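You operate a simulated robot arm through the tools that you are given. There is no shell and no other tool. Be economical: measure what you need, move in short steps, check, and stop when the job is done.

You are at the controls of a simulated robot arm. One attempt, no reset.

TASK
Wipe the smear off the fixed pane, then shut and lock the window.
Fine: use the white pad and put it back; slide the fly screen back over the fixed pane. What is to be rubbed or washed off counts as gone when no trace of it is left.
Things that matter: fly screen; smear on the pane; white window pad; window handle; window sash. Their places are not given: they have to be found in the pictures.

It is judged by the outcome, as a careful person would: the job done as asked, and still so three seconds after it is handed in. It fails if anything else is knocked over, pushed out of place, dropped, spilled or broken.

THE ROBOT
A 6-joint arm with a two-finger parallel gripper, fixed in place. Base frame: the origin is at the foot of the arm, x ahead of it, y to its left, z up. Units: m, degrees, N and s.
With the tool pointing down near the work surface it reaches from about 0.44 to 0.86 m from the base axis. Its first joint turns from -115.0 to 115.0 degrees. Payload 4.2 kg.
The TCP is the grasp point between the finger pads, 0.023 m short of the fingertips. In the tool frame z runs along the fingers and y along their closing line. The gripper opens to 0.094 m. The fingers are 0.038 m wide and 0.01 m thick; the gripper's body (0.054 by 0.096 m) begins 0.039 m behind the TCP.
Orientation is that of the tool frame in the base frame, as a unit quaternion [x, y, z, w]. With the fingers straight down and closing along the base's y, the tool's x points along the base's -x, its y along +y and its z along -z.

THE INTERFACE
- The arm moves only by the tool play_rows. Its argument "moves" is a list of rows, each an object (a shift or turn left out is 0, a gripper value left out holds the last) with "delta_pos": the shift along the base's x, y, z in mm, a list of three; "angular": the turn, a rotation vector about the base's x, y, z in degrees, a list of three. In form: [{"delta_pos": [x, y, z], "angular": [rx, ry, rz]}, ...]. A call has 1 to 20 rows; each row shifts and turns the commanded pose from where the row before left it. "gripper" is the finger opening in mm, from 0 to 94, set as the call begins (left out, the last holds). A row lasts 0.2 s, in which the tool goes at most 0.05 m and 8.6 degrees; a call with a longer step from one row to the next is refused whole, and so is a gripper value outside its range. Where a pose cannot be reached the arm comes as near as it can. A force on the tool above 70 N (or 10 N above the force at the start of the call, whichever is more), or a blocked arm, ends the call early, and 0.2 s more pass. Each finger travels about 0.108 m/s and halts on what it meets, pressing with about 29 N; the grip force reading is that of the motor and also rises with nothing between the fingers. The clock runs only during rows and for 0.2 s after the last one: add rows that do not move to give the fingers time. The reply holds the time, the measured pose of the TCP, the force on the tool along the base axes, the opening and the grip force, in the units named above and with some noise, with the torque about the TCP (base axes, N m) and any sound that the robot's microphone picked up.
- Cameras (640 x 400 px; columns grow to the right, rows downward): "scene" is fixed at [0.4002, -0.65, 1.8302]; the picture's right is [0.97, -0.25, 0.00], its down [-0.14, -0.55, -0.82] and it looks along [0.21, 0.80, -0.57] (base axes); focal length 288 px, centre (320, 200). "wrist" rides on the gripper at [0.086, 0.016, -0.075] in the tool frame; the picture's right is [-0.18, 0.98, 0.00], its down [-0.58, -0.11, -0.81] and it looks along [-0.79, -0.15, 0.59] (tool axes); focal length 243 px, centre (320, 200).
- snapshot(camera): a new picture of that camera. It takes no simulated time.
- raise_lower(by): slides the trunk up (or, below 0, down) by that many m; the arm rides with it, the base frame stays. It gives what a move gives, with no picture.
- point_at(camera, pixels): for up to 12 pixels [column, row] of the newest picture of that camera ("zoom" is the newest enlarged one), the place [x, y, z] in the base frame of the surface seen there, good to about 0.002 m. It takes no simulated time.
- inspect(camera, box): a new picture of the part [left, top, right, bottom] of that camera's present view, enlarged. It takes no simulated time.
- close_job(): hands the job in; it is judged then, once.

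Go step by step. Measure first, check grasps and placings, and put right what went wrong. The budget is 80 turns and 38 pictures, counting those below and the enlarged ones. Unless the task says otherwise, let go and move clear before handing in, and close with one line.

The tools are called after "Emit:" by a JSON object that holds its "name" and its "arguments". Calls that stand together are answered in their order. play_rows: Moves the arm, as the interface text tells. Its arguments: {"type":"object","properties":{"moves":{"type":"array","items":{"type":"object","properties":{"delta_pos":{"type":"array","items":{"type":"number"}},"angular":{"type":"array","items":{"type":"number"}}}}},"gripper":{"type":"number"}},"required":["moves"]} The other tools are called the same way: raise_lower (by) slides the trunk up or down; snapshot (camera) takes a picture; point_at (camera, pixels) gives the place of the surface under pixels of a picture; inspect (camera, box) takes an enlarged picture of a part of a camera's view; close_job () hands the job in.

At the start:

```text
clock: 0.0
ee_pos: [0.4297, 0.0757, 1.6374]
tcp_rot: [-0.001, 1.0, 0.0, 0.0]
force: [-0.2, -0.4, -0.3]
ft_torque: [-0.02, -0.02, 0.04]
grip_width: 0.0942
grasp_force: 0.0
trunk travel left (down, up): [-0.925, 0.065]
```

scene: 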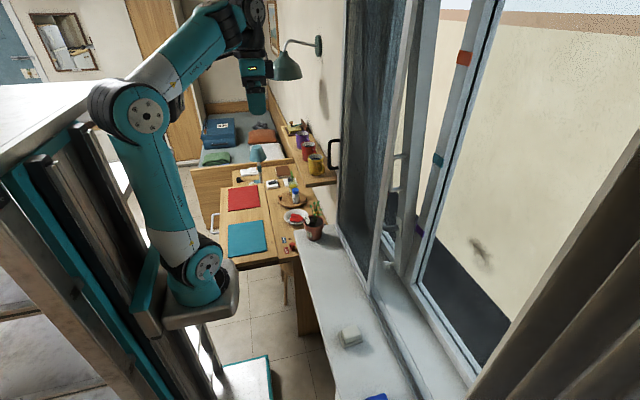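
wrist: 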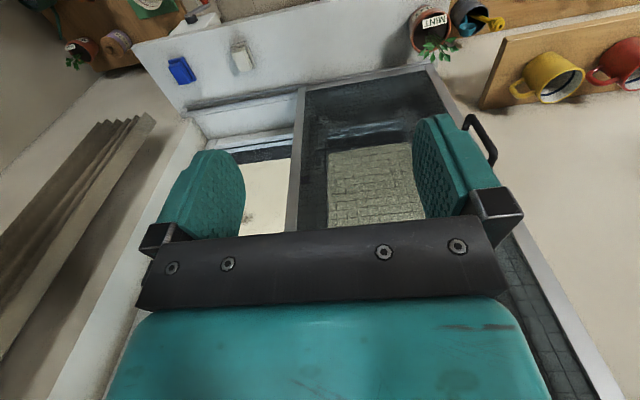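

The window is on the right of the scene picture: the dark screen is around (370,130), the white pad may be at (348,335), a handle at (335,155), and a smear perhaps at (480,250). I'll enlarge the view and measure these.

Emit:
{"name": "inspect", "arguments": {"camera": "scene", "box": [290, 0, 610, 200]}}

Emit:
{"name": "inspect", "arguments": {"camera": "scene", "box": [270, 200, 590, 400]}}

Emit:
{"name": "point_at", "arguments": {"camera": "scene", "pixels": [[348, 335], [335, 155], [370, 130], [480, 250], [463, 57], [438, 160], [375, 397], [425, 200], [400, 320], [410, 100], [395, 200], [340, 380]]}}

Emit:
{"name": "point_at", "arguments": {"camera": "wrist", "pixels": [[181, 70], [241, 55], [250, 215], [298, 170], [400, 100], [370, 180], [480, 135], [200, 15], [240, 125], [432, 30], [270, 180], [350, 90]]}}

```text
2.00 times, centred on (450, 100) of scene
```

zoom: 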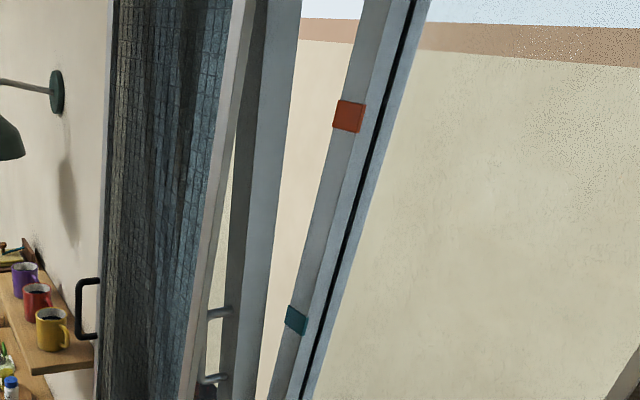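

```text
2.00 times, centred on (430, 300) of scene
```

zoom: 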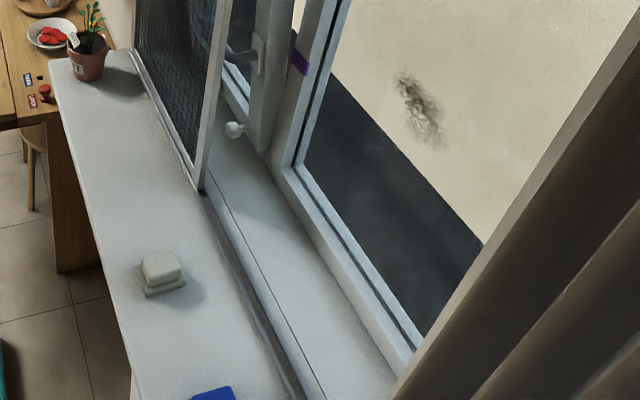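

```text
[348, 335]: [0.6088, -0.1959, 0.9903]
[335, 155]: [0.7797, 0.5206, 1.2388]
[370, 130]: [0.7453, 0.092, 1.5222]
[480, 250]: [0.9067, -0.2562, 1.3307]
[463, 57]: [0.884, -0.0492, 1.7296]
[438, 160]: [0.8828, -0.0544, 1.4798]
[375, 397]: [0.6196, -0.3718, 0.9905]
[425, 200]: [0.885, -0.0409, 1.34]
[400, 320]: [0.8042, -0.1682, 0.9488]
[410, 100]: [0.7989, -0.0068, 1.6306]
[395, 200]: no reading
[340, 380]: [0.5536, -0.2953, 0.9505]
```

```text
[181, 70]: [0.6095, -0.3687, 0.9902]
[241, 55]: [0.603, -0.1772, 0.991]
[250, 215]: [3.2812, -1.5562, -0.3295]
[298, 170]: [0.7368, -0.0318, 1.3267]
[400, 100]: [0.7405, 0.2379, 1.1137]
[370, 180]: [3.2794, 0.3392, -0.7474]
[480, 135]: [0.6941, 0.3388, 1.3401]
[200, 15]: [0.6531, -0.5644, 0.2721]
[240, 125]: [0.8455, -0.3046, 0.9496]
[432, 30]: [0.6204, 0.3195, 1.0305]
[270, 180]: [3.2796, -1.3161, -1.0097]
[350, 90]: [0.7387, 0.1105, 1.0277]
```

The fixed pane lies near x=0.907 with the smear around (-0.256, 1.33). The pad sits on the sill at (0.61, -0.196), and the screen plane is near x=0.74. Next I'll measure the smear's extent, the pad's edges and the frames.

Emit:
{"name": "point_at", "arguments": {"camera": "zoom", "pixels": [[400, 76], [445, 145], [395, 100], [432, 90], [162, 262], [148, 292], [185, 286], [142, 268], [180, 262], [235, 130], [257, 50], [300, 62]]}}

Emit:
{"name": "inspect", "arguments": {"camera": "scene", "box": [320, 280, 400, 360]}}

Emit:
{"name": "inspect", "arguments": {"camera": "scene", "box": [360, 130, 460, 290]}}

```text
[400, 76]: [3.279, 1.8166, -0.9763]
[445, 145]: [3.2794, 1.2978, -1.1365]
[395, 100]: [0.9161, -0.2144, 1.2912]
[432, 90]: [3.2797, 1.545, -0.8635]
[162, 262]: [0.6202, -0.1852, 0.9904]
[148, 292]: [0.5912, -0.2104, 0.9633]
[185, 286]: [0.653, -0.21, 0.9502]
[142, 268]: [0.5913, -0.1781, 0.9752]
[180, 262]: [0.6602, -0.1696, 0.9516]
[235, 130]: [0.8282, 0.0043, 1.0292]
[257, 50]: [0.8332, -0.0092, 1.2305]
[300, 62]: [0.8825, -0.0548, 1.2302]
```

```text
5.00 times, centred on (360, 320) of scene
```

zoom: 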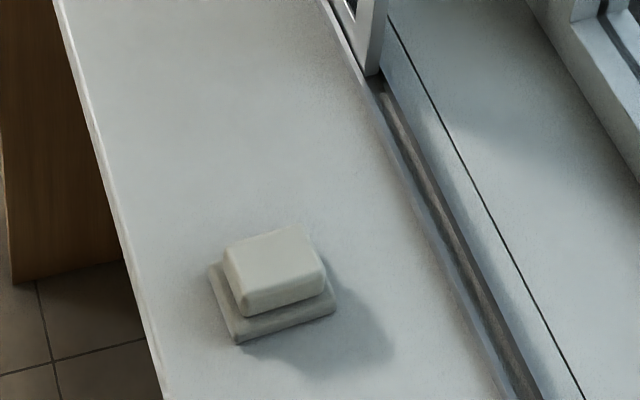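

```text
2.50 times, centred on (410, 210) of scene
```

zoom: 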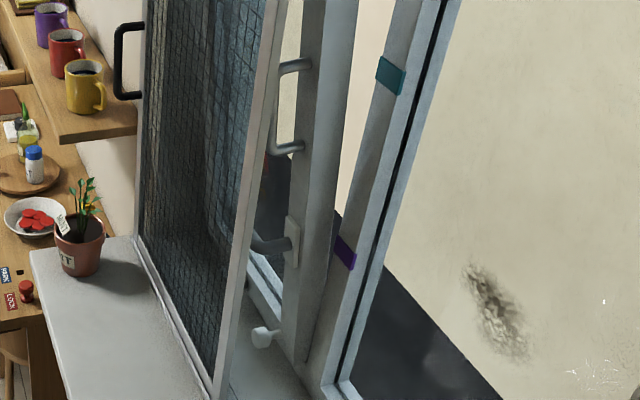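

The sash shows a pull bar, a lever handle and a knob at its bottom edge, and it stands open inward. I'll measure its edge at several heights to tell whether it's side-hung or tilted.

Emit:
{"name": "point_at", "arguments": {"camera": "zoom", "pixels": [[330, 60], [325, 150], [315, 250], [302, 345], [306, 60], [290, 180], [282, 330], [300, 148], [279, 100], [265, 245], [262, 335], [292, 240]]}}

Emit:
{"name": "point_at", "arguments": {"camera": "scene", "pixels": [[425, 5], [418, 60], [411, 5], [404, 60], [408, 130], [402, 5], [395, 60], [378, 270], [340, 230], [348, 5], [344, 100], [490, 10]]}}

Emit:
{"name": "point_at", "arguments": {"camera": "wrist", "pixels": [[440, 100], [430, 80], [465, 120], [492, 160], [498, 140], [300, 95], [285, 230], [310, 200], [520, 230], [560, 260], [200, 110], [590, 380]]}}

```text
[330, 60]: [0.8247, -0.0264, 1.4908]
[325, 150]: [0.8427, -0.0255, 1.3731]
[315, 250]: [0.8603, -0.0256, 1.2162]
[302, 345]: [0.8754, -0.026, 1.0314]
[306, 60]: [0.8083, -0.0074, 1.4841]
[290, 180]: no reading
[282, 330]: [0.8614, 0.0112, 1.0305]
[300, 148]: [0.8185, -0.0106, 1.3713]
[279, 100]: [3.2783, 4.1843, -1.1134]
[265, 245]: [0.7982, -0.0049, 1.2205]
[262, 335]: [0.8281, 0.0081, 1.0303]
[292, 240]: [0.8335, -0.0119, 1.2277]
```

```text
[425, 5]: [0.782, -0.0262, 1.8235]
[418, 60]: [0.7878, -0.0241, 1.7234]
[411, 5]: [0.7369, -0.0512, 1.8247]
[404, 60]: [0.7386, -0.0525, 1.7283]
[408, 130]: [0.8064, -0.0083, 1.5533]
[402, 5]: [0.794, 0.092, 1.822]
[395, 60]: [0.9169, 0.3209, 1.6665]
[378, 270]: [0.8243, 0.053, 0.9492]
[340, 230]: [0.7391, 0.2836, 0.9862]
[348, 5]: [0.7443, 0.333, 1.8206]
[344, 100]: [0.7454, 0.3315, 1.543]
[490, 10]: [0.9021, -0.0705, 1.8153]
```

```text
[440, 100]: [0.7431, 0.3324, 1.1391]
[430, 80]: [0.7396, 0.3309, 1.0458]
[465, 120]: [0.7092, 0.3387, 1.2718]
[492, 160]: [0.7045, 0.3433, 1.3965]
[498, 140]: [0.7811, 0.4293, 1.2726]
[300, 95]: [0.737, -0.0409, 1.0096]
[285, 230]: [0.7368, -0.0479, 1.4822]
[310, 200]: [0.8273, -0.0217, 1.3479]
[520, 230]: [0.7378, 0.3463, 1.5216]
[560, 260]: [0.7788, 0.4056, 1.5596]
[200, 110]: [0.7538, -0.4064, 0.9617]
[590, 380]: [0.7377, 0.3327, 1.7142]
```

The sash is bottom-hung and tilted in at the top, from x≈0.875 at z=1.03 to about 0.78 at z=1.82. The screen stands in front of it, so the wiping comes first. I'll lower the trunk and then look at the pad with the wrist camera.

Emit:
{"name": "raise_lower", "arguments": {"by": -0.4}}

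```text
clock: 3.8
ee_pos: [0.429, 0.0776, 1.2382]
tcp_rot: [-0.002, 1.0, 0.0, 0.0]
force: [-0.1, -0.4, -0.1]
ft_torque: [0.04, 0.01, 0.0]
grip_width: 0.094
grasp_force: 0.1
trunk travel left (down, up): [-0.525, 0.465]
```

The trunk came down cleanly. I'll move to a spot above the pad.

Emit:
{"name": "play_rows", "arguments": {"moves": [{"delta_pos": [20, -38, 0]}, {"delta_pos": [20, -38, 0]}, {"delta_pos": [20, -38, 0]}, {"delta_pos": [20, -38, 0]}, {"delta_pos": [20, -38, 0]}, {"delta_pos": [20, -38, 0]}, {"delta_pos": [20, -38, 0]}, {"delta_pos": [20, 0, -20]}, {"delta_pos": [15, 0, -30]}, {}], "gripper": 94}}

Emit:
{"name": "snapshot", "arguments": {"camera": "wrist"}}

Emit:
{"name": "snapshot", "arguments": {"camera": "scene"}}

```text
clock: 5.3
ee_pos: [0.5539, -0.1537, 1.2367]
tcp_rot: [0.009, 1.0, -0.001, 0.008]
force: [2.0, -1.2, -4.1]
ft_torque: [0.03, -0.18, 0.03]
grip_width: 0.0938
grasp_force: 0.1
trunk travel left (down, up): [-0.525, 0.465]
stopped in row 7: the force on the tool passed its limit at 85 N (the readings are from after the stop); the commanded pose is now the measured one
```

```text
31 pictures are left
```

wrist: 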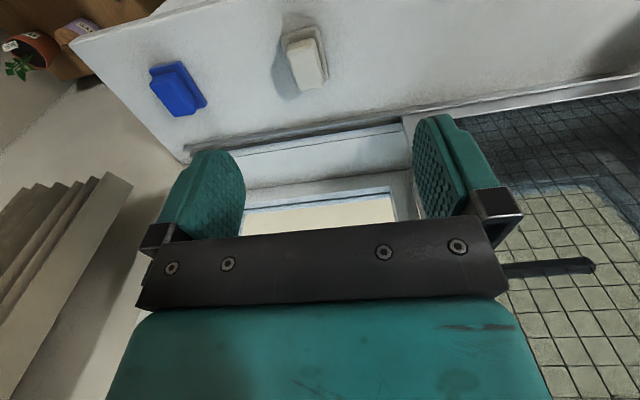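

```text
30 pictures are left
```

scene: 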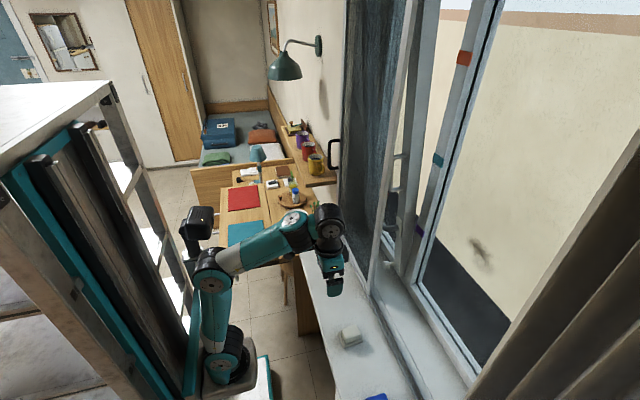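

The arm stopped on 85 N in mid-air, and a dark bar shows at wrist (550,268). I need to know what it touched before going on.

Emit:
{"name": "point_at", "arguments": {"camera": "wrist", "pixels": [[550, 268], [585, 266], [515, 268], [310, 60], [283, 40], [330, 80], [297, 88], [316, 30], [450, 125], [600, 230], [425, 120]]}}

Emit:
{"name": "inspect", "arguments": {"camera": "scene", "box": [180, 180, 380, 380]}}

```text
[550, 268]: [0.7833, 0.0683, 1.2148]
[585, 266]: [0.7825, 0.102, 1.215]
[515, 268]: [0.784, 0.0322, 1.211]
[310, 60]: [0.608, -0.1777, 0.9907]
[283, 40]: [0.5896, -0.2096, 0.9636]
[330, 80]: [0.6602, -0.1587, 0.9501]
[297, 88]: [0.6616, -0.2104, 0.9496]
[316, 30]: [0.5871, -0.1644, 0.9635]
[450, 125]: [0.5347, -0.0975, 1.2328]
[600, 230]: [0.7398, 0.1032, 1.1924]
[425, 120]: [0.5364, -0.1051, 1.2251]
```

```text
2.00 times, centred on (280, 280) of scene
```

zoom: 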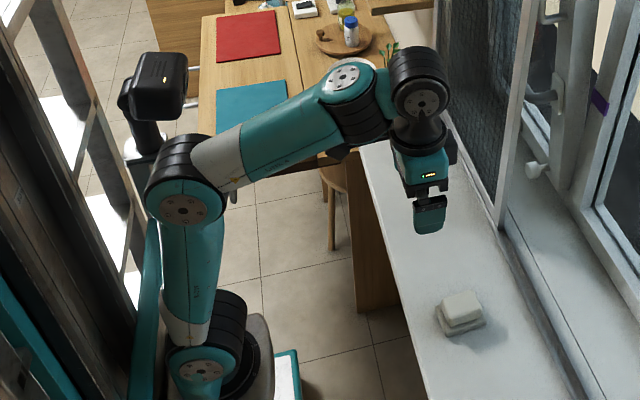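

The dark bar is the window lever seen through the screen mesh: it is horizontal, pivots near y≈-0.01 and points to +y. Next I'll see how near the black object at zoom (160,85) is to the elbow.

Emit:
{"name": "point_at", "arguments": {"camera": "zoom", "pixels": [[160, 85], [150, 140], [180, 210], [180, 150], [345, 75], [415, 95], [200, 370], [145, 240], [285, 370], [430, 215]]}}

```text
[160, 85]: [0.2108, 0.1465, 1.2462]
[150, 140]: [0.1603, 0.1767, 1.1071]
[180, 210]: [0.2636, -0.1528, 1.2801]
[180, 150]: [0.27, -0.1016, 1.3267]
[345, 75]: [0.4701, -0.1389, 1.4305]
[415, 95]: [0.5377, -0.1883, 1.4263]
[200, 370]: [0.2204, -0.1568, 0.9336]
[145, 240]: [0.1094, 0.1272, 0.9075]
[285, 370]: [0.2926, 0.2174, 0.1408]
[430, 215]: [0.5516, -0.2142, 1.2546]
```

Nothing is near the gripper, so the jolt was probably dynamic. I'll carry on more slowly.

Emit:
{"name": "play_rows", "arguments": {"moves": [{"delta_pos": [8, -8, 0]}, {"delta_pos": [8, -8, 0]}, {"delta_pos": [8, -8, 0]}, {"delta_pos": [8, -8, -5]}, {"delta_pos": [8, 0, -10]}, {"delta_pos": [8, 0, -15]}, {"delta_pos": [4, 0, -15]}, {"delta_pos": [0, 0, -15]}, {}], "gripper": 94}}

```text
clock: 5.9
ee_pos: [0.5695, -0.1678, 1.2372]
tcp_rot: [0.014, 1.0, -0.001, 0.013]
force: [9.4, -3.5, -13.7]
ft_torque: [-0.09, -0.56, 0.04]
grip_width: 0.0941
grasp_force: 0.1
trunk travel left (down, up): [-0.525, 0.465]
stopped in row 2: the force on the tool passed its limit at 79 N (the readings are from after the stop); the commanded pose is now the measured one
```

The push on the tool (+x, -z) suggests the forearm is pressing on the wrist camera, because the tool is high relative to the shoulder. Lowering the tool opens that angle, so I'll back off a little and go down.

Emit:
{"name": "play_rows", "arguments": {"moves": [{"delta_pos": [-6, 4, -6]}, {"delta_pos": [-6, 4, -10]}, {"delta_pos": [0, 0, -15]}, {"delta_pos": [0, 0, -15]}, {"delta_pos": [0, 0, -15]}, {"delta_pos": [0, 0, -15]}, {"delta_pos": [0, 0, -15]}, {}]}}

```text
clock: 7.7
ee_pos: [0.5576, -0.1611, 1.1456]
tcp_rot: [0.013, 1.0, -0.002, 0.011]
force: [0.2, -0.5, -0.6]
ft_torque: [-0.01, 0.0, 0.02]
grip_width: 0.0939
grasp_force: 0.1
trunk travel left (down, up): [-0.525, 0.465]
```

The reading is clear again. I'll look at the pad from here.

Emit:
{"name": "inspect", "arguments": {"camera": "wrist", "box": [240, 0, 400, 100]}}

```text
4.00 times, centred on (320, 50) of wrist
```

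zoom: 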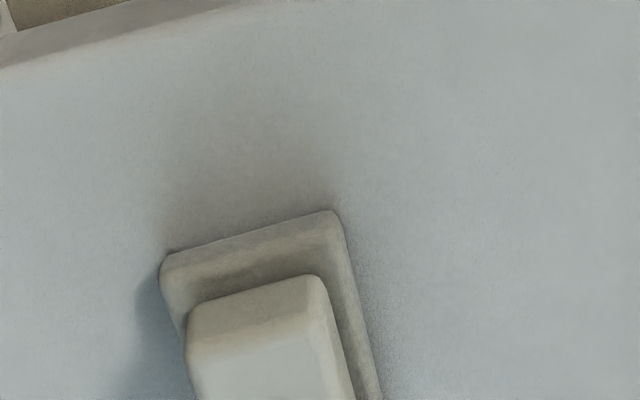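

I'll take a view with the rest of the pad and measure its corners.

Emit:
{"name": "inspect", "arguments": {"camera": "wrist", "box": [240, 40, 400, 140]}}

Emit:
{"name": "point_at", "arguments": {"camera": "zoom", "pixels": [[170, 95], [330, 60], [205, 150], [312, 128], [210, 250], [350, 245], [290, 330], [375, 260], [215, 310], [370, 330], [190, 180], [260, 200]]}}

```text
4.00 times, centred on (320, 90) of wrist
```

zoom: 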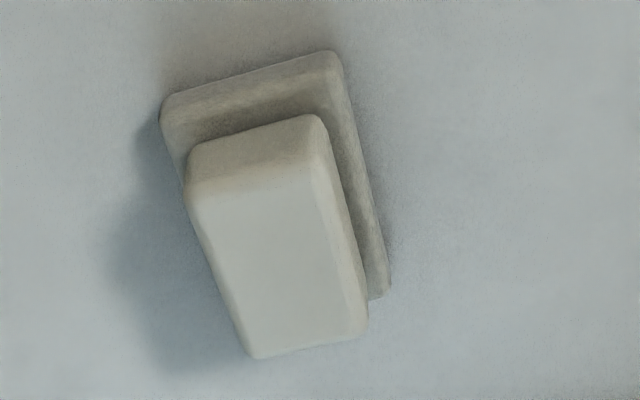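

```text
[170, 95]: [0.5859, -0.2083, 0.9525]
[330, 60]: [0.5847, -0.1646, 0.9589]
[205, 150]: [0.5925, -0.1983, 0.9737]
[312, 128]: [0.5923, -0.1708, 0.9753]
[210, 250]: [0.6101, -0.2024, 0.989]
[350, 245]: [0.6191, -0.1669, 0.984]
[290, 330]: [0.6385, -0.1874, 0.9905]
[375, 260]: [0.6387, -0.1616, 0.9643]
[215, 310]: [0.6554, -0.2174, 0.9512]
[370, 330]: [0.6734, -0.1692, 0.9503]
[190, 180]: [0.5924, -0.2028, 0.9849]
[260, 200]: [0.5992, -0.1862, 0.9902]
```

The pad's upper block spans x 0.592–0.645 and y −0.203 to −0.167. I'll square up the tool, go above it and descend so the tips stop just over the base plate.

Emit:
{"name": "play_rows", "arguments": {"moves": [{"delta_pos": [10, -5, -10], "angular": [0.2, 1.3, 1.5]}, {"delta_pos": [12, -5, -15]}, {"delta_pos": [12, -5, -15]}, {"delta_pos": [12, -5, -20]}, {"delta_pos": [13, -5, -20]}, {"delta_pos": [0, 0, -20]}, {"delta_pos": [0, 0, -15]}, {}]}}

```text
clock: 9.5
ee_pos: [0.6162, -0.1846, 1.0286]
tcp_rot: [0.0, 1.0, 0.001, -0.001]
force: [0.8, -0.9, 0.7]
ft_torque: [0.01, -0.01, 0.0]
grip_width: 0.094
grasp_force: 0.1
trunk travel left (down, up): [-0.525, 0.465]
```

Emit:
{"name": "play_rows", "arguments": {"moves": [{"delta_pos": [1, -1.4, -13]}, {"delta_pos": [0, 0, -13]}, {"delta_pos": [0, 0, -12.6]}, {}]}}

Emit:
{"name": "snapshot", "arguments": {"camera": "wrist"}}

```text
clock: 10.5
ee_pos: [0.617, -0.1859, 0.9921]
tcp_rot: [0.001, 1.0, 0.0, -0.001]
force: [-0.3, -0.1, 0.5]
ft_torque: [0.0, -0.04, 0.02]
grip_width: 0.0941
grasp_force: 0.1
trunk travel left (down, up): [-0.525, 0.465]
```

```text
26 pictures are left
```

wrist: 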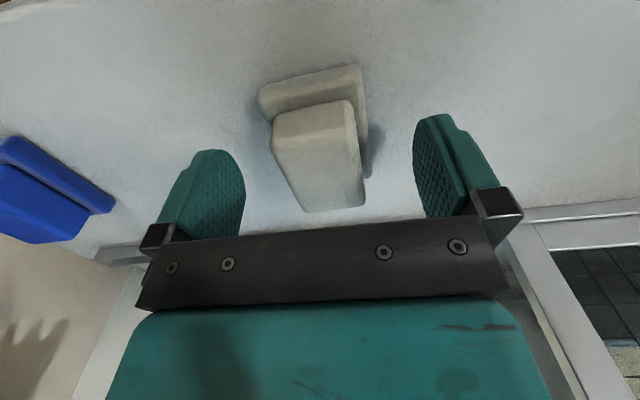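

The pad is centred between the fingers. I'll close and lift a little.

Emit:
{"name": "play_rows", "arguments": {"moves": [{"delta_pos": [0, 0, -1]}, {}, {}, {}, {}], "gripper": 20}}

Emit:
{"name": "play_rows", "arguments": {"moves": [{"delta_pos": [0, 0, 15]}, {"delta_pos": [0, 0, 20]}, {"delta_pos": [0, 0, 20]}, {}]}}

Emit:
{"name": "snapshot", "arguments": {"camera": "wrist"}}

```text
clock: 11.7
ee_pos: [0.6172, -0.187, 0.9917]
tcp_rot: [0.001, 1.0, 0.0, 0.0]
force: [1.1, 0.3, 2.5]
ft_torque: [0.06, 0.01, 0.02]
grip_width: 0.0373
grasp_force: 29.1
trunk travel left (down, up): [-0.525, 0.465]
```

```text
clock: 12.7
ee_pos: [0.6188, -0.1871, 1.0439]
tcp_rot: [0.001, 1.0, 0.001, -0.001]
force: [-0.3, 0.1, -0.5]
ft_torque: [0.0, 0.02, -0.01]
grip_width: 0.0371
grasp_force: 29.3
trunk travel left (down, up): [-0.525, 0.465]
```

```text
25 pictures are left
```

wrist: 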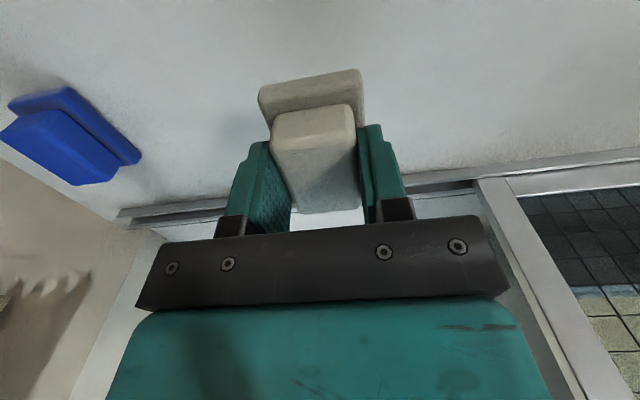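

The pad is held with the face about 0.042 ahead of the TCP. I'll raise the trunk, then turn the tool to point at the pane.

Emit:
{"name": "raise_lower", "arguments": {"by": 0.32}}

Emit:
{"name": "play_rows", "arguments": {"moves": [{"delta_pos": [6, -8, 0], "angular": [0, -7.5, 0]}, {"delta_pos": [8, -9, 0], "angular": [0, -7.5, 0]}, {"delta_pos": [8, -9, -2], "angular": [0, -7.5, 0]}, {"delta_pos": [8, -9, -3], "angular": [0, -7.5, 0]}, {"delta_pos": [8, -9, -4], "angular": [0, -7.5, 0]}, {"delta_pos": [8, -9, -4], "angular": [0, -7.5, 0]}, {"delta_pos": [8, -9, -4], "angular": [0, -7.5, 0]}, {"delta_pos": [8, 0, -4], "angular": [0, -7.5, 0]}, {"delta_pos": [8, 0, -4], "angular": [0, -7.5, 0]}, {"delta_pos": [8, 0, -4], "angular": [0, -7.5, 0]}, {"delta_pos": [8, 0, -3], "angular": [0, -7.5, 0]}, {"delta_pos": [8, 0, -2], "angular": [0, -7.5, 0]}, {}]}}

Emit:
{"name": "snapshot", "arguments": {"camera": "scene"}}

Emit:
{"name": "snapshot", "arguments": {"camera": "wrist"}}

```text
clock: 15.8
ee_pos: [0.6186, -0.1862, 1.3638]
tcp_rot: [0.001, 1.0, 0.001, -0.001]
force: [-0.3, -0.4, -1.1]
ft_torque: [-0.02, -0.02, 0.01]
grip_width: 0.0372
grasp_force: 29.2
trunk travel left (down, up): [-0.845, 0.145]
```

```text
clock: 18.6
ee_pos: [0.7135, -0.2474, 1.3293]
tcp_rot: [0.001, 0.707, 0.0, 0.707]
force: [0.2, 0.6, -0.7]
ft_torque: [-0.02, 0.0, 0.05]
grip_width: 0.0373
grasp_force: 29.6
trunk travel left (down, up): [-0.845, 0.145]
```

```text
24 pictures are left
```

scene: 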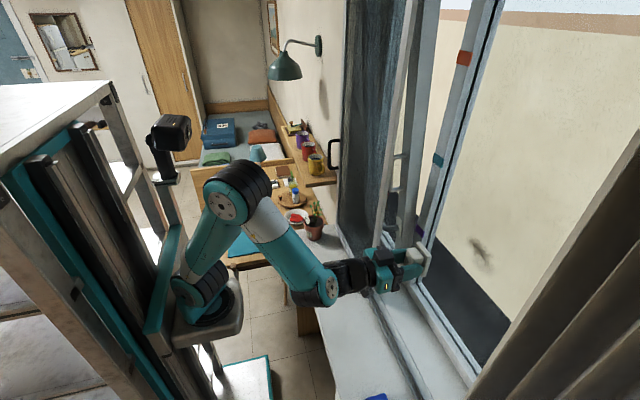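

```text
23 pictures are left
```

wrist: 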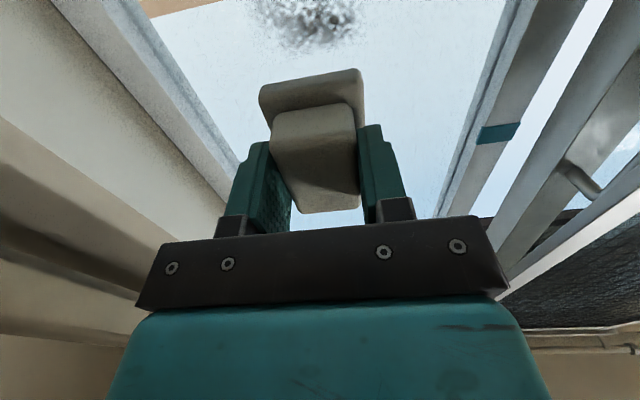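

The smear is straight ahead at wrist (310,15), about y −0.315 to −0.21 and z 1.28–1.38. I'll approach the glass; contact is expected near TCP x≈0.865.

Emit:
{"name": "play_rows", "arguments": {"moves": [{"delta_pos": [30, -5, 0]}, {"delta_pos": [30, -5, 0]}, {"delta_pos": [30, -3, 0]}, {"delta_pos": [25, 0, 0]}, {"delta_pos": [15, 0, 0]}, {"delta_pos": [10, 0, 0]}, {}]}}

Emit:
{"name": "play_rows", "arguments": {"moves": [{"delta_pos": [4, 0, 0]}, {"delta_pos": [3, 0, 0]}, {"delta_pos": [2, 0, 0]}, {}]}}

```text
clock: 20.2
ee_pos: [0.8517, -0.2587, 1.3289]
tcp_rot: [0.0, 0.708, 0.001, 0.707]
force: [-0.2, 0.0, -0.1]
ft_torque: [0.01, 0.02, 0.04]
grip_width: 0.0372
grasp_force: 28.7
trunk travel left (down, up): [-0.845, 0.145]
```

```text
clock: 21.2
ee_pos: [0.8613, -0.2609, 1.3297]
tcp_rot: [0.0, 0.707, 0.0, 0.707]
force: [-0.1, 0.2, -0.3]
ft_torque: [-0.02, -0.01, 0.0]
grip_width: 0.0373
grasp_force: 29.1
trunk travel left (down, up): [-0.845, 0.145]
```

Emit:
{"name": "play_rows", "arguments": {"moves": [{"delta_pos": [2, 0, 0]}, {"delta_pos": [2, 0, 0]}, {}]}}

Emit:
{"name": "play_rows", "arguments": {"moves": [{"delta_pos": [2, 0, 0]}, {}]}}

Emit:
{"name": "play_rows", "arguments": {"moves": [{"delta_pos": [2, 0, 0]}, {}]}}

```text
clock: 22.1
ee_pos: [0.8654, -0.2621, 1.3297]
tcp_rot: [0.0, 0.707, 0.002, 0.707]
force: [-4.1, 0.3, 0.4]
ft_torque: [-0.05, -0.06, -0.13]
grip_width: 0.0374
grasp_force: 29.3
trunk travel left (down, up): [-0.845, 0.145]
```

```text
clock: 22.6
ee_pos: [0.8649, -0.2606, 1.3317]
tcp_rot: [0.001, 0.707, 0.0, 0.707]
force: [-28.5, 3.1, -1.8]
ft_torque: [0.03, -0.1, 0.01]
grip_width: 0.0372
grasp_force: 29.2
trunk travel left (down, up): [-0.845, 0.145]
```

```text
clock: 23.2
ee_pos: [0.8656, -0.2614, 1.3308]
tcp_rot: [0.0, 0.707, 0.001, 0.707]
force: [-46.7, 3.0, -5.9]
ft_torque: [0.02, 0.06, 0.12]
grip_width: 0.0374
grasp_force: 29.1
trunk travel left (down, up): [-0.845, 0.145]
```

There's contact at x≈0.865, but 47 N is more than I need. I'll ease back 3 mm and wipe in horizontal passes.

Emit:
{"name": "play_rows", "arguments": {"moves": [{"delta_pos": [-3, 0, 0]}, {"delta_pos": [0, 0, 27]}, {"delta_pos": [0, 0, 27]}, {"delta_pos": [0, 25, 0]}, {"delta_pos": [0, 25, 0]}, {"delta_pos": [0, -25, 0]}, {"delta_pos": [0, -25, 0]}, {"delta_pos": [0, -25, 0]}, {"delta_pos": [0, -25, 0]}, {"delta_pos": [0, 0, -28]}, {"delta_pos": [0, 25, 0]}, {"delta_pos": [0, 25, 0]}, {"delta_pos": [0, 25, 0]}, {"delta_pos": [0, 25, 0]}, {"delta_pos": [0, 0, -28]}, {"delta_pos": [0, -25, 0]}, {"delta_pos": [0, -25, 0]}, {"delta_pos": [0, -25, 0]}, {"delta_pos": [0, -25, 0]}]}}

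Emit:
{"name": "play_rows", "arguments": {"moves": [{"delta_pos": [0, 0, -28]}, {"delta_pos": [0, 25, 0]}, {"delta_pos": [0, 25, 0]}, {"delta_pos": [0, 25, 0]}, {"delta_pos": [0, 25, 0]}, {"delta_pos": [0, 0, -25]}, {"delta_pos": [0, -25, 0]}, {"delta_pos": [0, -25, 0]}, {"delta_pos": [0, -25, 0]}, {"delta_pos": [0, -25, 0]}]}}

```text
clock: 27.2
ee_pos: [0.8662, -0.3124, 1.3272]
tcp_rot: [0.001, 0.707, 0.001, 0.707]
force: [-15.1, 4.4, 0.1]
ft_torque: [0.26, -0.09, 0.24]
grip_width: 0.0372
grasp_force: 28.9
trunk travel left (down, up): [-0.845, 0.145]
```

```text
clock: 29.4
ee_pos: [0.866, -0.3116, 1.2761]
tcp_rot: [0.0, 0.708, 0.0, 0.706]
force: [-3.2, -1.1, -0.5]
ft_torque: [-0.09, 0.17, -0.12]
grip_width: 0.0375
grasp_force: 29.1
trunk travel left (down, up): [-0.845, 0.145]
```

I've covered the area. I'll back off and look for what's left.

Emit:
{"name": "play_rows", "arguments": {"moves": [{"delta_pos": [-20, 0, 0]}, {"delta_pos": [-30, 0, 0]}, {"delta_pos": [-30, 10, 0]}, {"delta_pos": [-40, 20, -10]}, {"delta_pos": [-30, 20, -20]}, {}]}}

Emit:
{"name": "inspect", "arguments": {"camera": "scene", "box": [410, 200, 570, 300]}}

Emit:
{"name": "snapshot", "arguments": {"camera": "wrist"}}

```text
clock: 30.9
ee_pos: [0.713, -0.2596, 1.2457]
tcp_rot: [0.001, 0.707, 0.001, 0.707]
force: [-0.2, -0.1, -0.4]
ft_torque: [0.01, 0.02, -0.01]
grip_width: 0.0373
grasp_force: 28.8
trunk travel left (down, up): [-0.845, 0.145]
```

```text
4.00 times, centred on (490, 250) of scene
```

zoom: 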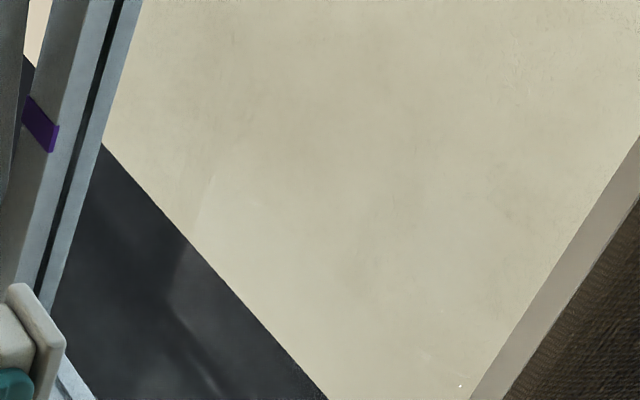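

```text
21 pictures are left
```

wrist: 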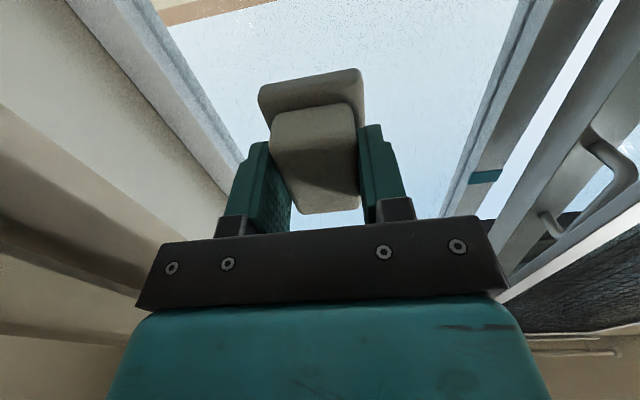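

The pane looks clean in both views. I'll enlarge the old smear area (scene 465–500, 230–280) to rule out a faint trace.

Emit:
{"name": "inspect", "arguments": {"camera": "scene", "box": [450, 225, 514, 285]}}

```text
6.67 times, centred on (482, 255) of scene
```

zoom: 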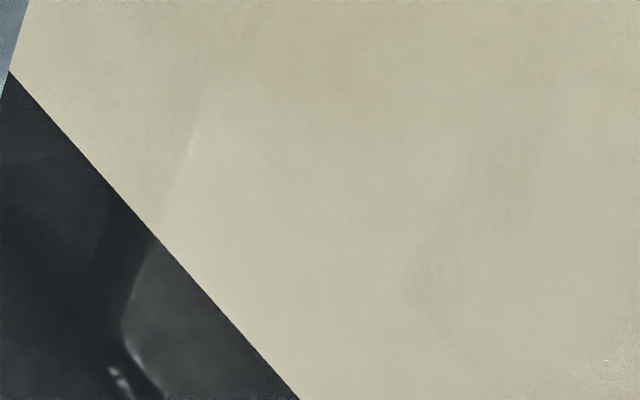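

The scene view looks clean, but the pad hid that spot in the wrist view. I'll shift sideways for an unblocked check against the sky.

Emit:
{"name": "play_rows", "arguments": {"moves": [{"delta_pos": [0, 20, 20]}, {"delta_pos": [0, 20, 15]}, {}]}}

Emit:
{"name": "inspect", "arguments": {"camera": "wrist", "box": [150, 0, 470, 200]}}

```text
clock: 31.6
ee_pos: [0.7144, -0.2197, 1.2776]
tcp_rot: [0.0, 0.708, 0.001, 0.706]
force: [-0.4, -0.4, -1.7]
ft_torque: [0.04, 0.02, -0.02]
grip_width: 0.0373
grasp_force: 29.2
trunk travel left (down, up): [-0.845, 0.145]
```

```text
2.00 times, centred on (310, 100) of wrist
```

zoom: 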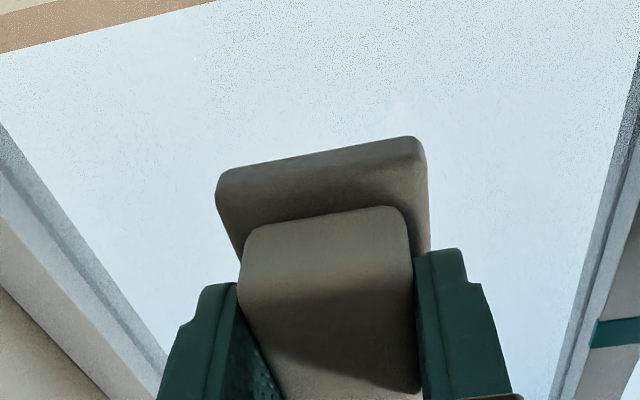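

The glass is clean. I'll reverse the path and put the pad back at (0.617, −0.187).

Emit:
{"name": "play_rows", "arguments": {"moves": [{"delta_pos": [-8, 0, 15], "angular": [0, 7.5, 0]}, {"delta_pos": [-8, 0, 15], "angular": [0, 7.5, 0]}, {"delta_pos": [-8, 0, 15], "angular": [0, 7.5, 0]}, {"delta_pos": [-8, 0, 12], "angular": [0, 7.5, 0]}, {"delta_pos": [-8, 0, 10], "angular": [0, 7.5, 0]}, {"delta_pos": [-8, 5, 10], "angular": [0, 7.5, 0]}, {"delta_pos": [-8, 5, 8], "angular": [0, 7.5, 0]}, {"delta_pos": [-8, 5, 2], "angular": [0, 7.5, 0]}, {"delta_pos": [-8, 5, 0], "angular": [0, 7.5, 0]}, {"delta_pos": [-8, 5, 0], "angular": [0, 7.5, 0]}, {"delta_pos": [-8, 5, 0], "angular": [0, 7.5, 0]}, {"delta_pos": [-9, 3, 0], "angular": [0, 7.5, 0]}, {}]}}

Emit:
{"name": "raise_lower", "arguments": {"by": -0.32}}

```text
clock: 34.5
ee_pos: [0.6185, -0.1872, 1.366]
tcp_rot: [0.001, 1.0, 0.0, -0.002]
force: [0.2, -0.3, 0.2]
ft_torque: [-0.02, -0.02, -0.01]
grip_width: 0.0373
grasp_force: 28.9
trunk travel left (down, up): [-0.845, 0.145]
```

```text
clock: 37.6
ee_pos: [0.6183, -0.1876, 1.0456]
tcp_rot: [0.001, 1.0, 0.0, 0.0]
force: [0.1, -0.4, -0.3]
ft_torque: [-0.02, -0.03, -0.02]
grip_width: 0.0373
grasp_force: 28.9
trunk travel left (down, up): [-0.525, 0.465]
```

Emit:
{"name": "play_rows", "arguments": {"moves": [{"delta_pos": [-0.7, 0, -20]}, {"delta_pos": [0, 0, -18]}, {"delta_pos": [0, 0, -10]}, {"delta_pos": [0, 0, -4]}, {}]}}

Emit:
{"name": "play_rows", "arguments": {"moves": [{"delta_pos": [0, 0, -1.5]}, {}]}}

```text
clock: 38.8
ee_pos: [0.616, -0.188, 0.993]
tcp_rot: [0.001, 1.0, 0.001, 0.0]
force: [0.1, -0.2, -0.5]
ft_torque: [0.02, -0.01, 0.06]
grip_width: 0.0371
grasp_force: 29.1
trunk travel left (down, up): [-0.525, 0.465]
```

```text
clock: 39.4
ee_pos: [0.6187, -0.1875, 0.9928]
tcp_rot: [0.001, 1.0, 0.001, 0.0]
force: [-0.6, -0.8, 10.4]
ft_torque: [-0.08, 0.35, 0.05]
grip_width: 0.0373
grasp_force: 28.3
trunk travel left (down, up): [-0.525, 0.465]
```

The pad is on the sill with about 10 N under it. I'll release, rise, and check where it rests.

Emit:
{"name": "play_rows", "arguments": {"moves": [{"delta_pos": [0, 0, 1]}, {}, {}, {}, {}], "gripper": 94}}

Emit:
{"name": "play_rows", "arguments": {"moves": [{"delta_pos": [0, 0, 12]}, {"delta_pos": [0, 0, 20]}, {"delta_pos": [-10, 10, 30]}, {"delta_pos": [-20, 20, 30]}, {"delta_pos": [-30, 30, 10]}, {"delta_pos": [-30, 40, 0]}, {"delta_pos": [-20, 40, 0]}, {"delta_pos": [0, 40, 0]}, {}]}}

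Emit:
{"name": "snapshot", "arguments": {"camera": "scene"}}

Emit:
{"name": "point_at", "arguments": {"camera": "scene", "pixels": [[350, 332], [340, 341], [360, 340], [328, 140], [330, 168], [340, 141], [338, 168], [317, 165], [322, 180], [560, 280], [500, 395], [314, 228]]}}

```text
clock: 40.6
ee_pos: [0.6172, -0.1885, 0.9927]
tcp_rot: [0.001, 1.0, 0.001, -0.001]
force: [0.1, 0.5, -0.6]
ft_torque: [0.02, -0.02, -0.01]
grip_width: 0.094
grasp_force: 0.0
trunk travel left (down, up): [-0.525, 0.465]
```

```text
clock: 42.6
ee_pos: [0.5105, -0.0092, 1.0939]
tcp_rot: [0.001, 1.0, 0.001, -0.001]
force: [0.1, 0.0, 0.5]
ft_torque: [0.01, -0.01, 0.02]
grip_width: 0.0941
grasp_force: 0.1
trunk travel left (down, up): [-0.525, 0.465]
```

```text
18 pictures are left
```

scene: 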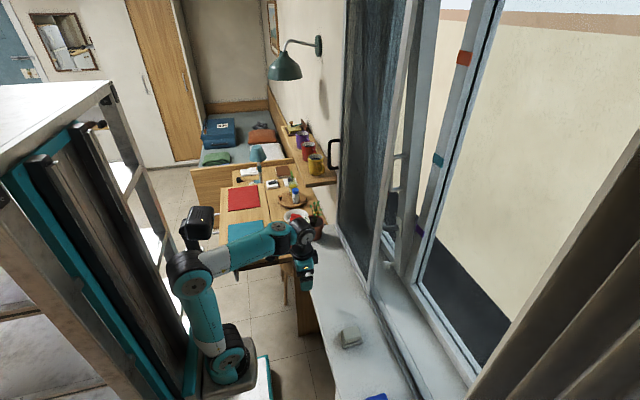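

```text
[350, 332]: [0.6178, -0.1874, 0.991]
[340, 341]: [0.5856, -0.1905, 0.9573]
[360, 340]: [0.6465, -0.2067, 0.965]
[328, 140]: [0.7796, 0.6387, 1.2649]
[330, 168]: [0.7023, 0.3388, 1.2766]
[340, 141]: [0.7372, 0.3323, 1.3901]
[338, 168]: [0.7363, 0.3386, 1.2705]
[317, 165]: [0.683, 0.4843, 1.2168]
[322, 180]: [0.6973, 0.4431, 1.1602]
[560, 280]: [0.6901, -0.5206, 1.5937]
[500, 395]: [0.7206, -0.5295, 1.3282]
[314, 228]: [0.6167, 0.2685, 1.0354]
```

The pad is back in place. The screen handle is a vertical bar at about (0.70, 0.338), z 1.27–1.395. I'll raise the trunk and turn the tool level in front of the handle.

Emit:
{"name": "raise_lower", "arguments": {"by": 0.32}}

Emit:
{"name": "play_rows", "arguments": {"moves": [{"delta_pos": [7, 22, -5], "angular": [0, -7.5, 0]}, {"delta_pos": [7, 22, -7], "angular": [0, -7.5, 0]}, {"delta_pos": [7, 22, -7], "angular": [0, -7.5, 0]}, {"delta_pos": [7, 22, -7], "angular": [0, -7.5, 0]}, {"delta_pos": [7, 22, -7], "angular": [0, -7.5, 0]}, {"delta_pos": [7, 22, -7], "angular": [0, -7.5, 0]}, {"delta_pos": [7, 22, -7], "angular": [0, -7.5, 0]}, {"delta_pos": [7, 22, -7], "angular": [0, -7.5, 0]}, {"delta_pos": [7, 22, -7], "angular": [0, -7.5, 0]}, {"delta_pos": [7, 22, -7], "angular": [0, -7.5, 0]}, {"delta_pos": [7, 22, -7], "angular": [0, -7.5, 0]}, {"delta_pos": [7, 22, -4], "angular": [0, -7.5, 0]}, {"delta_pos": [0, 22, 0]}, {"delta_pos": [0, 22, 0]}, {"delta_pos": [0, 22, 0]}, {"delta_pos": [0, 17, 0]}, {}], "gripper": 60}}

Emit:
{"name": "snapshot", "arguments": {"camera": "wrist"}}

```text
clock: 45.8
ee_pos: [0.5098, -0.0102, 1.4157]
tcp_rot: [0.0, 1.0, 0.002, 0.0]
force: [0.1, -0.1, -0.4]
ft_torque: [-0.01, 0.01, 0.0]
grip_width: 0.094
grasp_force: 0.0
trunk travel left (down, up): [-0.845, 0.145]
```

```text
clock: 49.4
ee_pos: [0.5946, 0.3369, 1.335]
tcp_rot: [0.0, 0.707, 0.0, 0.707]
force: [-0.3, -0.6, 1.0]
ft_torque: [-0.03, -0.03, -0.03]
grip_width: 0.06
grasp_force: 0.0
trunk travel left (down, up): [-0.845, 0.145]
```

```text
17 pictures are left
```

wrist: 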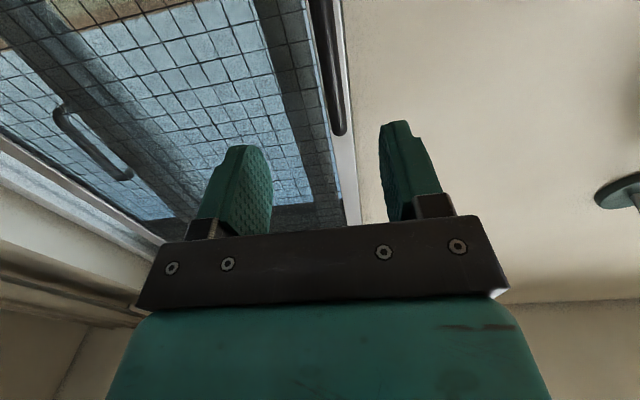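

The handle bar shows at wrist (325,60). I'll measure it.

Emit:
{"name": "point_at", "arguments": {"camera": "wrist", "pixels": [[325, 40], [333, 90], [339, 128], [316, 5], [345, 150], [60, 115], [125, 175], [290, 100], [95, 150]]}}

```text
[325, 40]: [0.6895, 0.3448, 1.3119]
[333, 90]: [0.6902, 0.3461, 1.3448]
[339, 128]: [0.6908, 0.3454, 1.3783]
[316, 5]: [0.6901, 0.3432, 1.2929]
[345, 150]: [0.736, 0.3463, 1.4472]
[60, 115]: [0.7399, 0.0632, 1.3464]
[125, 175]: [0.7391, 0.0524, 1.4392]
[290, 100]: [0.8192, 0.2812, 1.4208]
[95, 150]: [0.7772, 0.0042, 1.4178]
```

The bar's front is at x≈0.690 and its centre at y≈0.343. I'll advance onto it and close.

Emit:
{"name": "play_rows", "arguments": {"moves": [{"delta_pos": [25, 5, 0]}, {"delta_pos": [25, 0, 0]}, {"delta_pos": [25, 0, 0]}, {"delta_pos": [17, 0, 0]}, {"delta_pos": [9, 0, 0]}, {}]}}

Emit:
{"name": "play_rows", "arguments": {"moves": [{}, {}, {}, {}], "gripper": 6}}

```text
clock: 50.8
ee_pos: [0.6967, 0.3422, 1.3357]
tcp_rot: [0.0, 0.708, 0.001, 0.706]
force: [-0.2, 0.0, -0.3]
ft_torque: [-0.01, 0.0, -0.03]
grip_width: 0.0601
grasp_force: 0.1
trunk travel left (down, up): [-0.845, 0.145]
```

```text
clock: 51.8
ee_pos: [0.6974, 0.3421, 1.3374]
tcp_rot: [0.0, 0.708, 0.001, 0.707]
force: [0.8, -0.6, -0.9]
ft_torque: [-0.18, -0.12, -0.03]
grip_width: 0.0137
grasp_force: 45.4
trunk travel left (down, up): [-0.845, 0.145]
```

It's gripped at 13.7 mm. I'll slide −y in easy steps.

Emit:
{"name": "play_rows", "arguments": {"moves": [{"delta_pos": [0, -3, 0]}, {"delta_pos": [0, -6, 0]}, {"delta_pos": [0, -10, 0]}, {"delta_pos": [0, -10, 0]}, {"delta_pos": [0, -10, 0]}, {}]}}

```text
clock: 53.2
ee_pos: [0.6953, 0.3013, 1.3376]
tcp_rot: [0.002, 0.706, 0.002, 0.708]
force: [25.1, 0.3, 24.6]
ft_torque: [-0.7, 0.27, -0.03]
grip_width: 0.0137
grasp_force: 44.7
trunk travel left (down, up): [-0.845, 0.145]
```

The screen moves, with some sideways strain on the grip. I'll nudge to relieve it and continue.

Emit:
{"name": "play_rows", "arguments": {"moves": [{"delta_pos": [1.5, 0, 1.5]}, {"delta_pos": [0, -10, 0]}, {"delta_pos": [0, -12, 0]}, {"delta_pos": [0, -12, 0]}, {"delta_pos": [0, -12, 0]}, {"delta_pos": [0, -12, 0]}, {}]}}

```text
clock: 54.8
ee_pos: [0.6953, 0.2431, 1.3369]
tcp_rot: [0.001, 0.709, 0.0, 0.705]
force: [15.5, -1.7, -0.7]
ft_torque: [-0.02, -0.77, 0.02]
grip_width: 0.0134
grasp_force: 45.1
trunk travel left (down, up): [-0.845, 0.145]
```

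Emit:
{"name": "play_rows", "arguments": {"moves": [{"delta_pos": [1, -10, 0]}, {"delta_pos": [0, -15, 0]}, {"delta_pos": [0, -15, 0]}, {"delta_pos": [0, -15, 0]}, {"delta_pos": [0, -15, 0]}, {"delta_pos": [0, -15, 0]}, {"delta_pos": [0, -15, 0]}, {"delta_pos": [0, -15, 0]}, {"delta_pos": [0, -15, 0]}, {"delta_pos": [0, -10, 0]}, {}]}}

```text
clock: 57.2
ee_pos: [0.6961, 0.1054, 1.3372]
tcp_rot: [0.0, 0.708, 0.0, 0.706]
force: [-16.2, -1.3, -22.3]
ft_torque: [-0.18, 0.4, 0.03]
grip_width: 0.0137
grasp_force: 44.7
trunk travel left (down, up): [-0.845, 0.145]
```

Sliding well; the handle is at y≈0.105. I'll go on toward the far side.

Emit:
{"name": "play_rows", "arguments": {"moves": [{"delta_pos": [-1, -8, -1.5]}, {"delta_pos": [0, -15, 0]}, {"delta_pos": [0, -15, 0]}, {"delta_pos": [0, -15, 0]}, {"delta_pos": [0, -15, 0]}, {"delta_pos": [0, -15, 0]}, {"delta_pos": [0, -15, 0]}, {"delta_pos": [0, -15, 0]}, {"delta_pos": [0, -10, 0]}, {"delta_pos": [0, -7, 0]}, {}]}}

Emit:
{"name": "snapshot", "arguments": {"camera": "scene"}}

```text
clock: 59.6
ee_pos: [0.6955, -0.0246, 1.3378]
tcp_rot: [0.0, 0.707, 0.001, 0.708]
force: [-7.8, -0.9, 2.2]
ft_torque: [-0.2, 0.84, -0.02]
grip_width: 0.0137
grasp_force: 45.2
trunk travel left (down, up): [-0.845, 0.145]
```

```text
16 pictures are left
```

scene: 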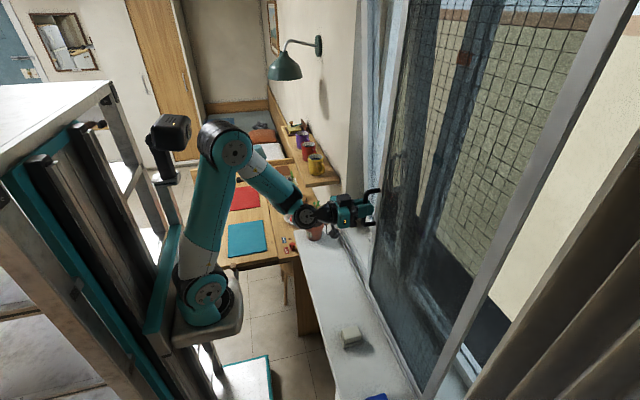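

Not quite at the end yet. I'll go on in small steps until it stops.

Emit:
{"name": "play_rows", "arguments": {"moves": [{"delta_pos": [0, -8, 0]}, {"delta_pos": [0, -8, 0]}, {"delta_pos": [0, -8, 0]}, {"delta_pos": [0, -6, 0]}, {}]}}

Emit:
{"name": "play_rows", "arguments": {"moves": [{"delta_pos": [0, -4, 0]}, {"delta_pos": [0, -4, 0]}, {"delta_pos": [0, -3, 0]}, {}]}}

```text
clock: 60.8
ee_pos: [0.6962, -0.0549, 1.3378]
tcp_rot: [-0.001, 0.707, 0.001, 0.707]
force: [5.5, 0.5, 12.8]
ft_torque: [-0.24, 1.04, 0.01]
grip_width: 0.0137
grasp_force: 44.3
trunk travel left (down, up): [-0.845, 0.145]
```

```text
clock: 61.8
ee_pos: [0.6965, -0.0603, 1.3352]
tcp_rot: [-0.002, 0.706, 0.005, 0.708]
force: [9.5, 49.0, 17.4]
ft_torque: [-0.41, 0.59, 0.13]
grip_width: 0.0139
grasp_force: 44.7
trunk travel left (down, up): [-0.845, 0.145]
```

The end stop is reached at y≈−0.060. I'll relieve the push, open, back away, and look at the sash.

Emit:
{"name": "play_rows", "arguments": {"moves": [{"delta_pos": [0, 5, 0]}, {}]}}

Emit:
{"name": "play_rows", "arguments": {"moves": [{}, {}, {}, {"delta_pos": [-15, 0, 0]}, {"delta_pos": [-30, 0, 0]}, {"delta_pos": [-30, 15, 0]}, {"delta_pos": [-10, 20, 0]}, {"delta_pos": [0, 20, 0]}, {"delta_pos": [0, 20, -20]}, {}], "gripper": 60}}

Emit:
{"name": "snapshot", "arguments": {"camera": "wrist"}}

Emit:
{"name": "inspect", "arguments": {"camera": "scene", "box": [330, 0, 650, 200]}}

```text
clock: 62.4
ee_pos: [0.6958, -0.0596, 1.3372]
tcp_rot: [0.0, 0.706, 0.0, 0.708]
force: [7.9, 20.0, 14.7]
ft_torque: [0.03, -1.09, 0.0]
grip_width: 0.0136
grasp_force: 45.2
trunk travel left (down, up): [-0.845, 0.145]
```

```text
clock: 64.6
ee_pos: [0.6427, 0.02, 1.332]
tcp_rot: [-0.001, 0.707, 0.001, 0.707]
force: [-0.2, -0.4, 0.0]
ft_torque: [0.02, -0.01, 0.0]
grip_width: 0.0602
grasp_force: 0.1
out of reach, approached as far as the arm can: row 5, 6, 7
trunk travel left (down, up): [-0.845, 0.145]
```

```text
15 pictures are left
```

wrist: 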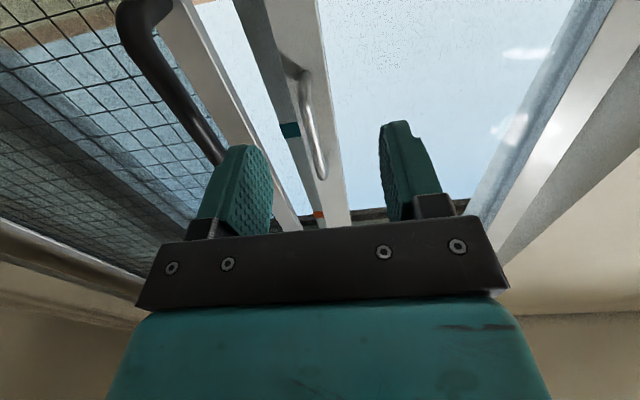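

```text
refused: 650 is not a number from 0 to 640
```

The sash is uncovered and its pull bar is at wrist (315,120). I'll look at the lever and the bottom knob from the scene camera.

Emit:
{"name": "inspect", "arguments": {"camera": "scene", "box": [320, 80, 480, 300]}}

Emit:
{"name": "play_rows", "arguments": {"moves": [{"delta_pos": [-10, 0, 0], "angular": [0, 7.5, 0]}, {"delta_pos": [-10, 0, -5], "angular": [0, 7.5, 0]}, {"delta_pos": [-10, 0, -10], "angular": [0, 7.5, 0]}, {"delta_pos": [-5, 0, -10], "angular": [0, 7.5, 0]}, {"delta_pos": [-5, 0, -10], "angular": [0, 7.5, 0]}, {"delta_pos": [0, 0, -10], "angular": [0, 7.5, 0]}, {}]}}

Emit:
{"name": "snapshot", "arguments": {"camera": "wrist"}}

```text
1.82 times, centred on (400, 190) of scene
```

zoom: 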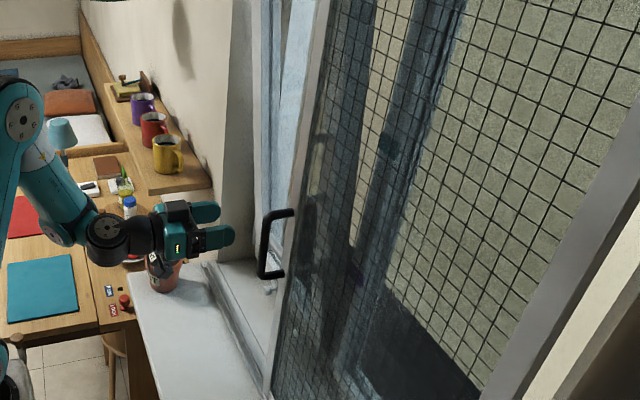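

```text
clock: 66.2
ee_pos: [0.601, 0.0189, 1.2867]
tcp_rot: [0.0, 0.924, 0.001, 0.382]
force: [0.1, -0.5, -1.1]
ft_torque: [-0.01, 0.0, 0.01]
grip_width: 0.0599
grasp_force: 0.0
trunk travel left (down, up): [-0.845, 0.145]
```

```text
13 pictures are left
```

wrist: 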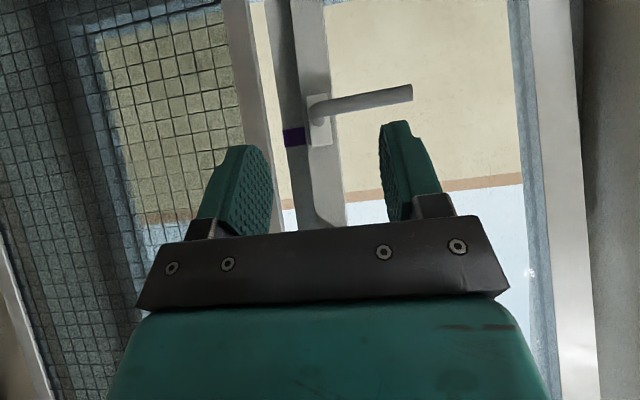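

The lever is horizontal, pivot at wrist (318,110), grip end at (412,92) toward +y. I'll measure it and lower the trunk a bit to see the knob at the bottom of the sash.

Emit:
{"name": "point_at", "arguments": {"camera": "wrist", "pixels": [[318, 108], [345, 103], [380, 97], [408, 92], [405, 102], [320, 140], [330, 60], [325, 210], [545, 150], [295, 136]]}}

Emit:
{"name": "raise_lower", "arguments": {"by": -0.16}}

Emit:
{"name": "snapshot", "arguments": {"camera": "wrist"}}

```text
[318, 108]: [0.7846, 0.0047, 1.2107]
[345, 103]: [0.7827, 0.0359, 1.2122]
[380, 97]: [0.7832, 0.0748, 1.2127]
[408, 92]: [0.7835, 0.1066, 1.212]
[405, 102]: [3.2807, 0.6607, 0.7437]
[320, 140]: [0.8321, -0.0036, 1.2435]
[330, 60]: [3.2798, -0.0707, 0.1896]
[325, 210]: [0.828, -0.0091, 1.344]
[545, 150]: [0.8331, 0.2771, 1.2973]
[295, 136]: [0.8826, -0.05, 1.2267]
```

```text
clock: 68.0
ee_pos: [0.6016, 0.0196, 1.1272]
tcp_rot: [0.001, 0.924, 0.001, 0.382]
force: [-0.2, -0.6, 0.4]
ft_torque: [0.0, 0.02, -0.01]
grip_width: 0.06
grasp_force: 0.0
trunk travel left (down, up): [-0.685, 0.305]
```

```text
12 pictures are left
```

wrist: 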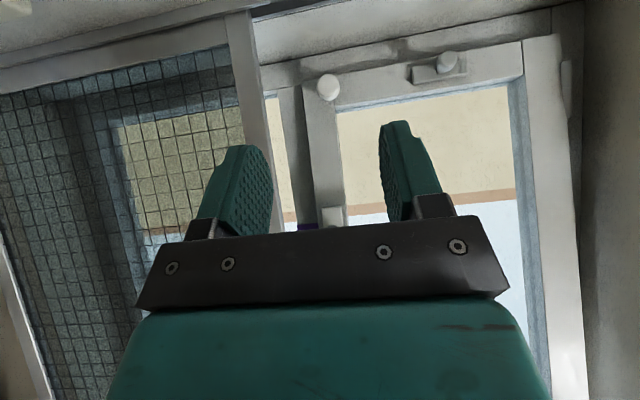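

There's a round knob at wrist (328,87) and a plate with a button at (440,65) on the bottom rail. I'll enlarge both.

Emit:
{"name": "inspect", "arguments": {"camera": "wrist", "box": [270, 10, 590, 130]}}

Emit:
{"name": "point_at", "arguments": {"camera": "wrist", "pixels": [[328, 87], [445, 62], [420, 75], [460, 70], [340, 100], [380, 90], [565, 85], [480, 25], [500, 60], [545, 80]]}}

```text
2.00 times, centred on (430, 70) of wrist
```

zoom: 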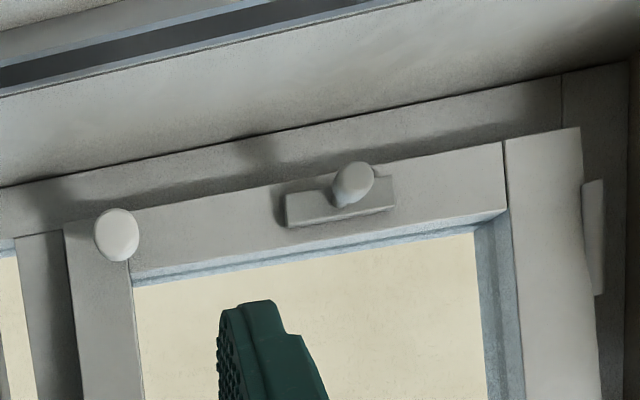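

```text
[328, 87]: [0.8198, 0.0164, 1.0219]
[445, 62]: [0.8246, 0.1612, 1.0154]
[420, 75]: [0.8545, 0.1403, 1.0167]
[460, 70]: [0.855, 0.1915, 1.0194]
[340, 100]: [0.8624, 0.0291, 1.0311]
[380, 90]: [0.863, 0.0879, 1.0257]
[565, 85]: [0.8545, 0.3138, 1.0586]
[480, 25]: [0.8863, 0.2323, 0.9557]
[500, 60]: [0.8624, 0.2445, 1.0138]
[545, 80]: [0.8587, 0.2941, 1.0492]
```

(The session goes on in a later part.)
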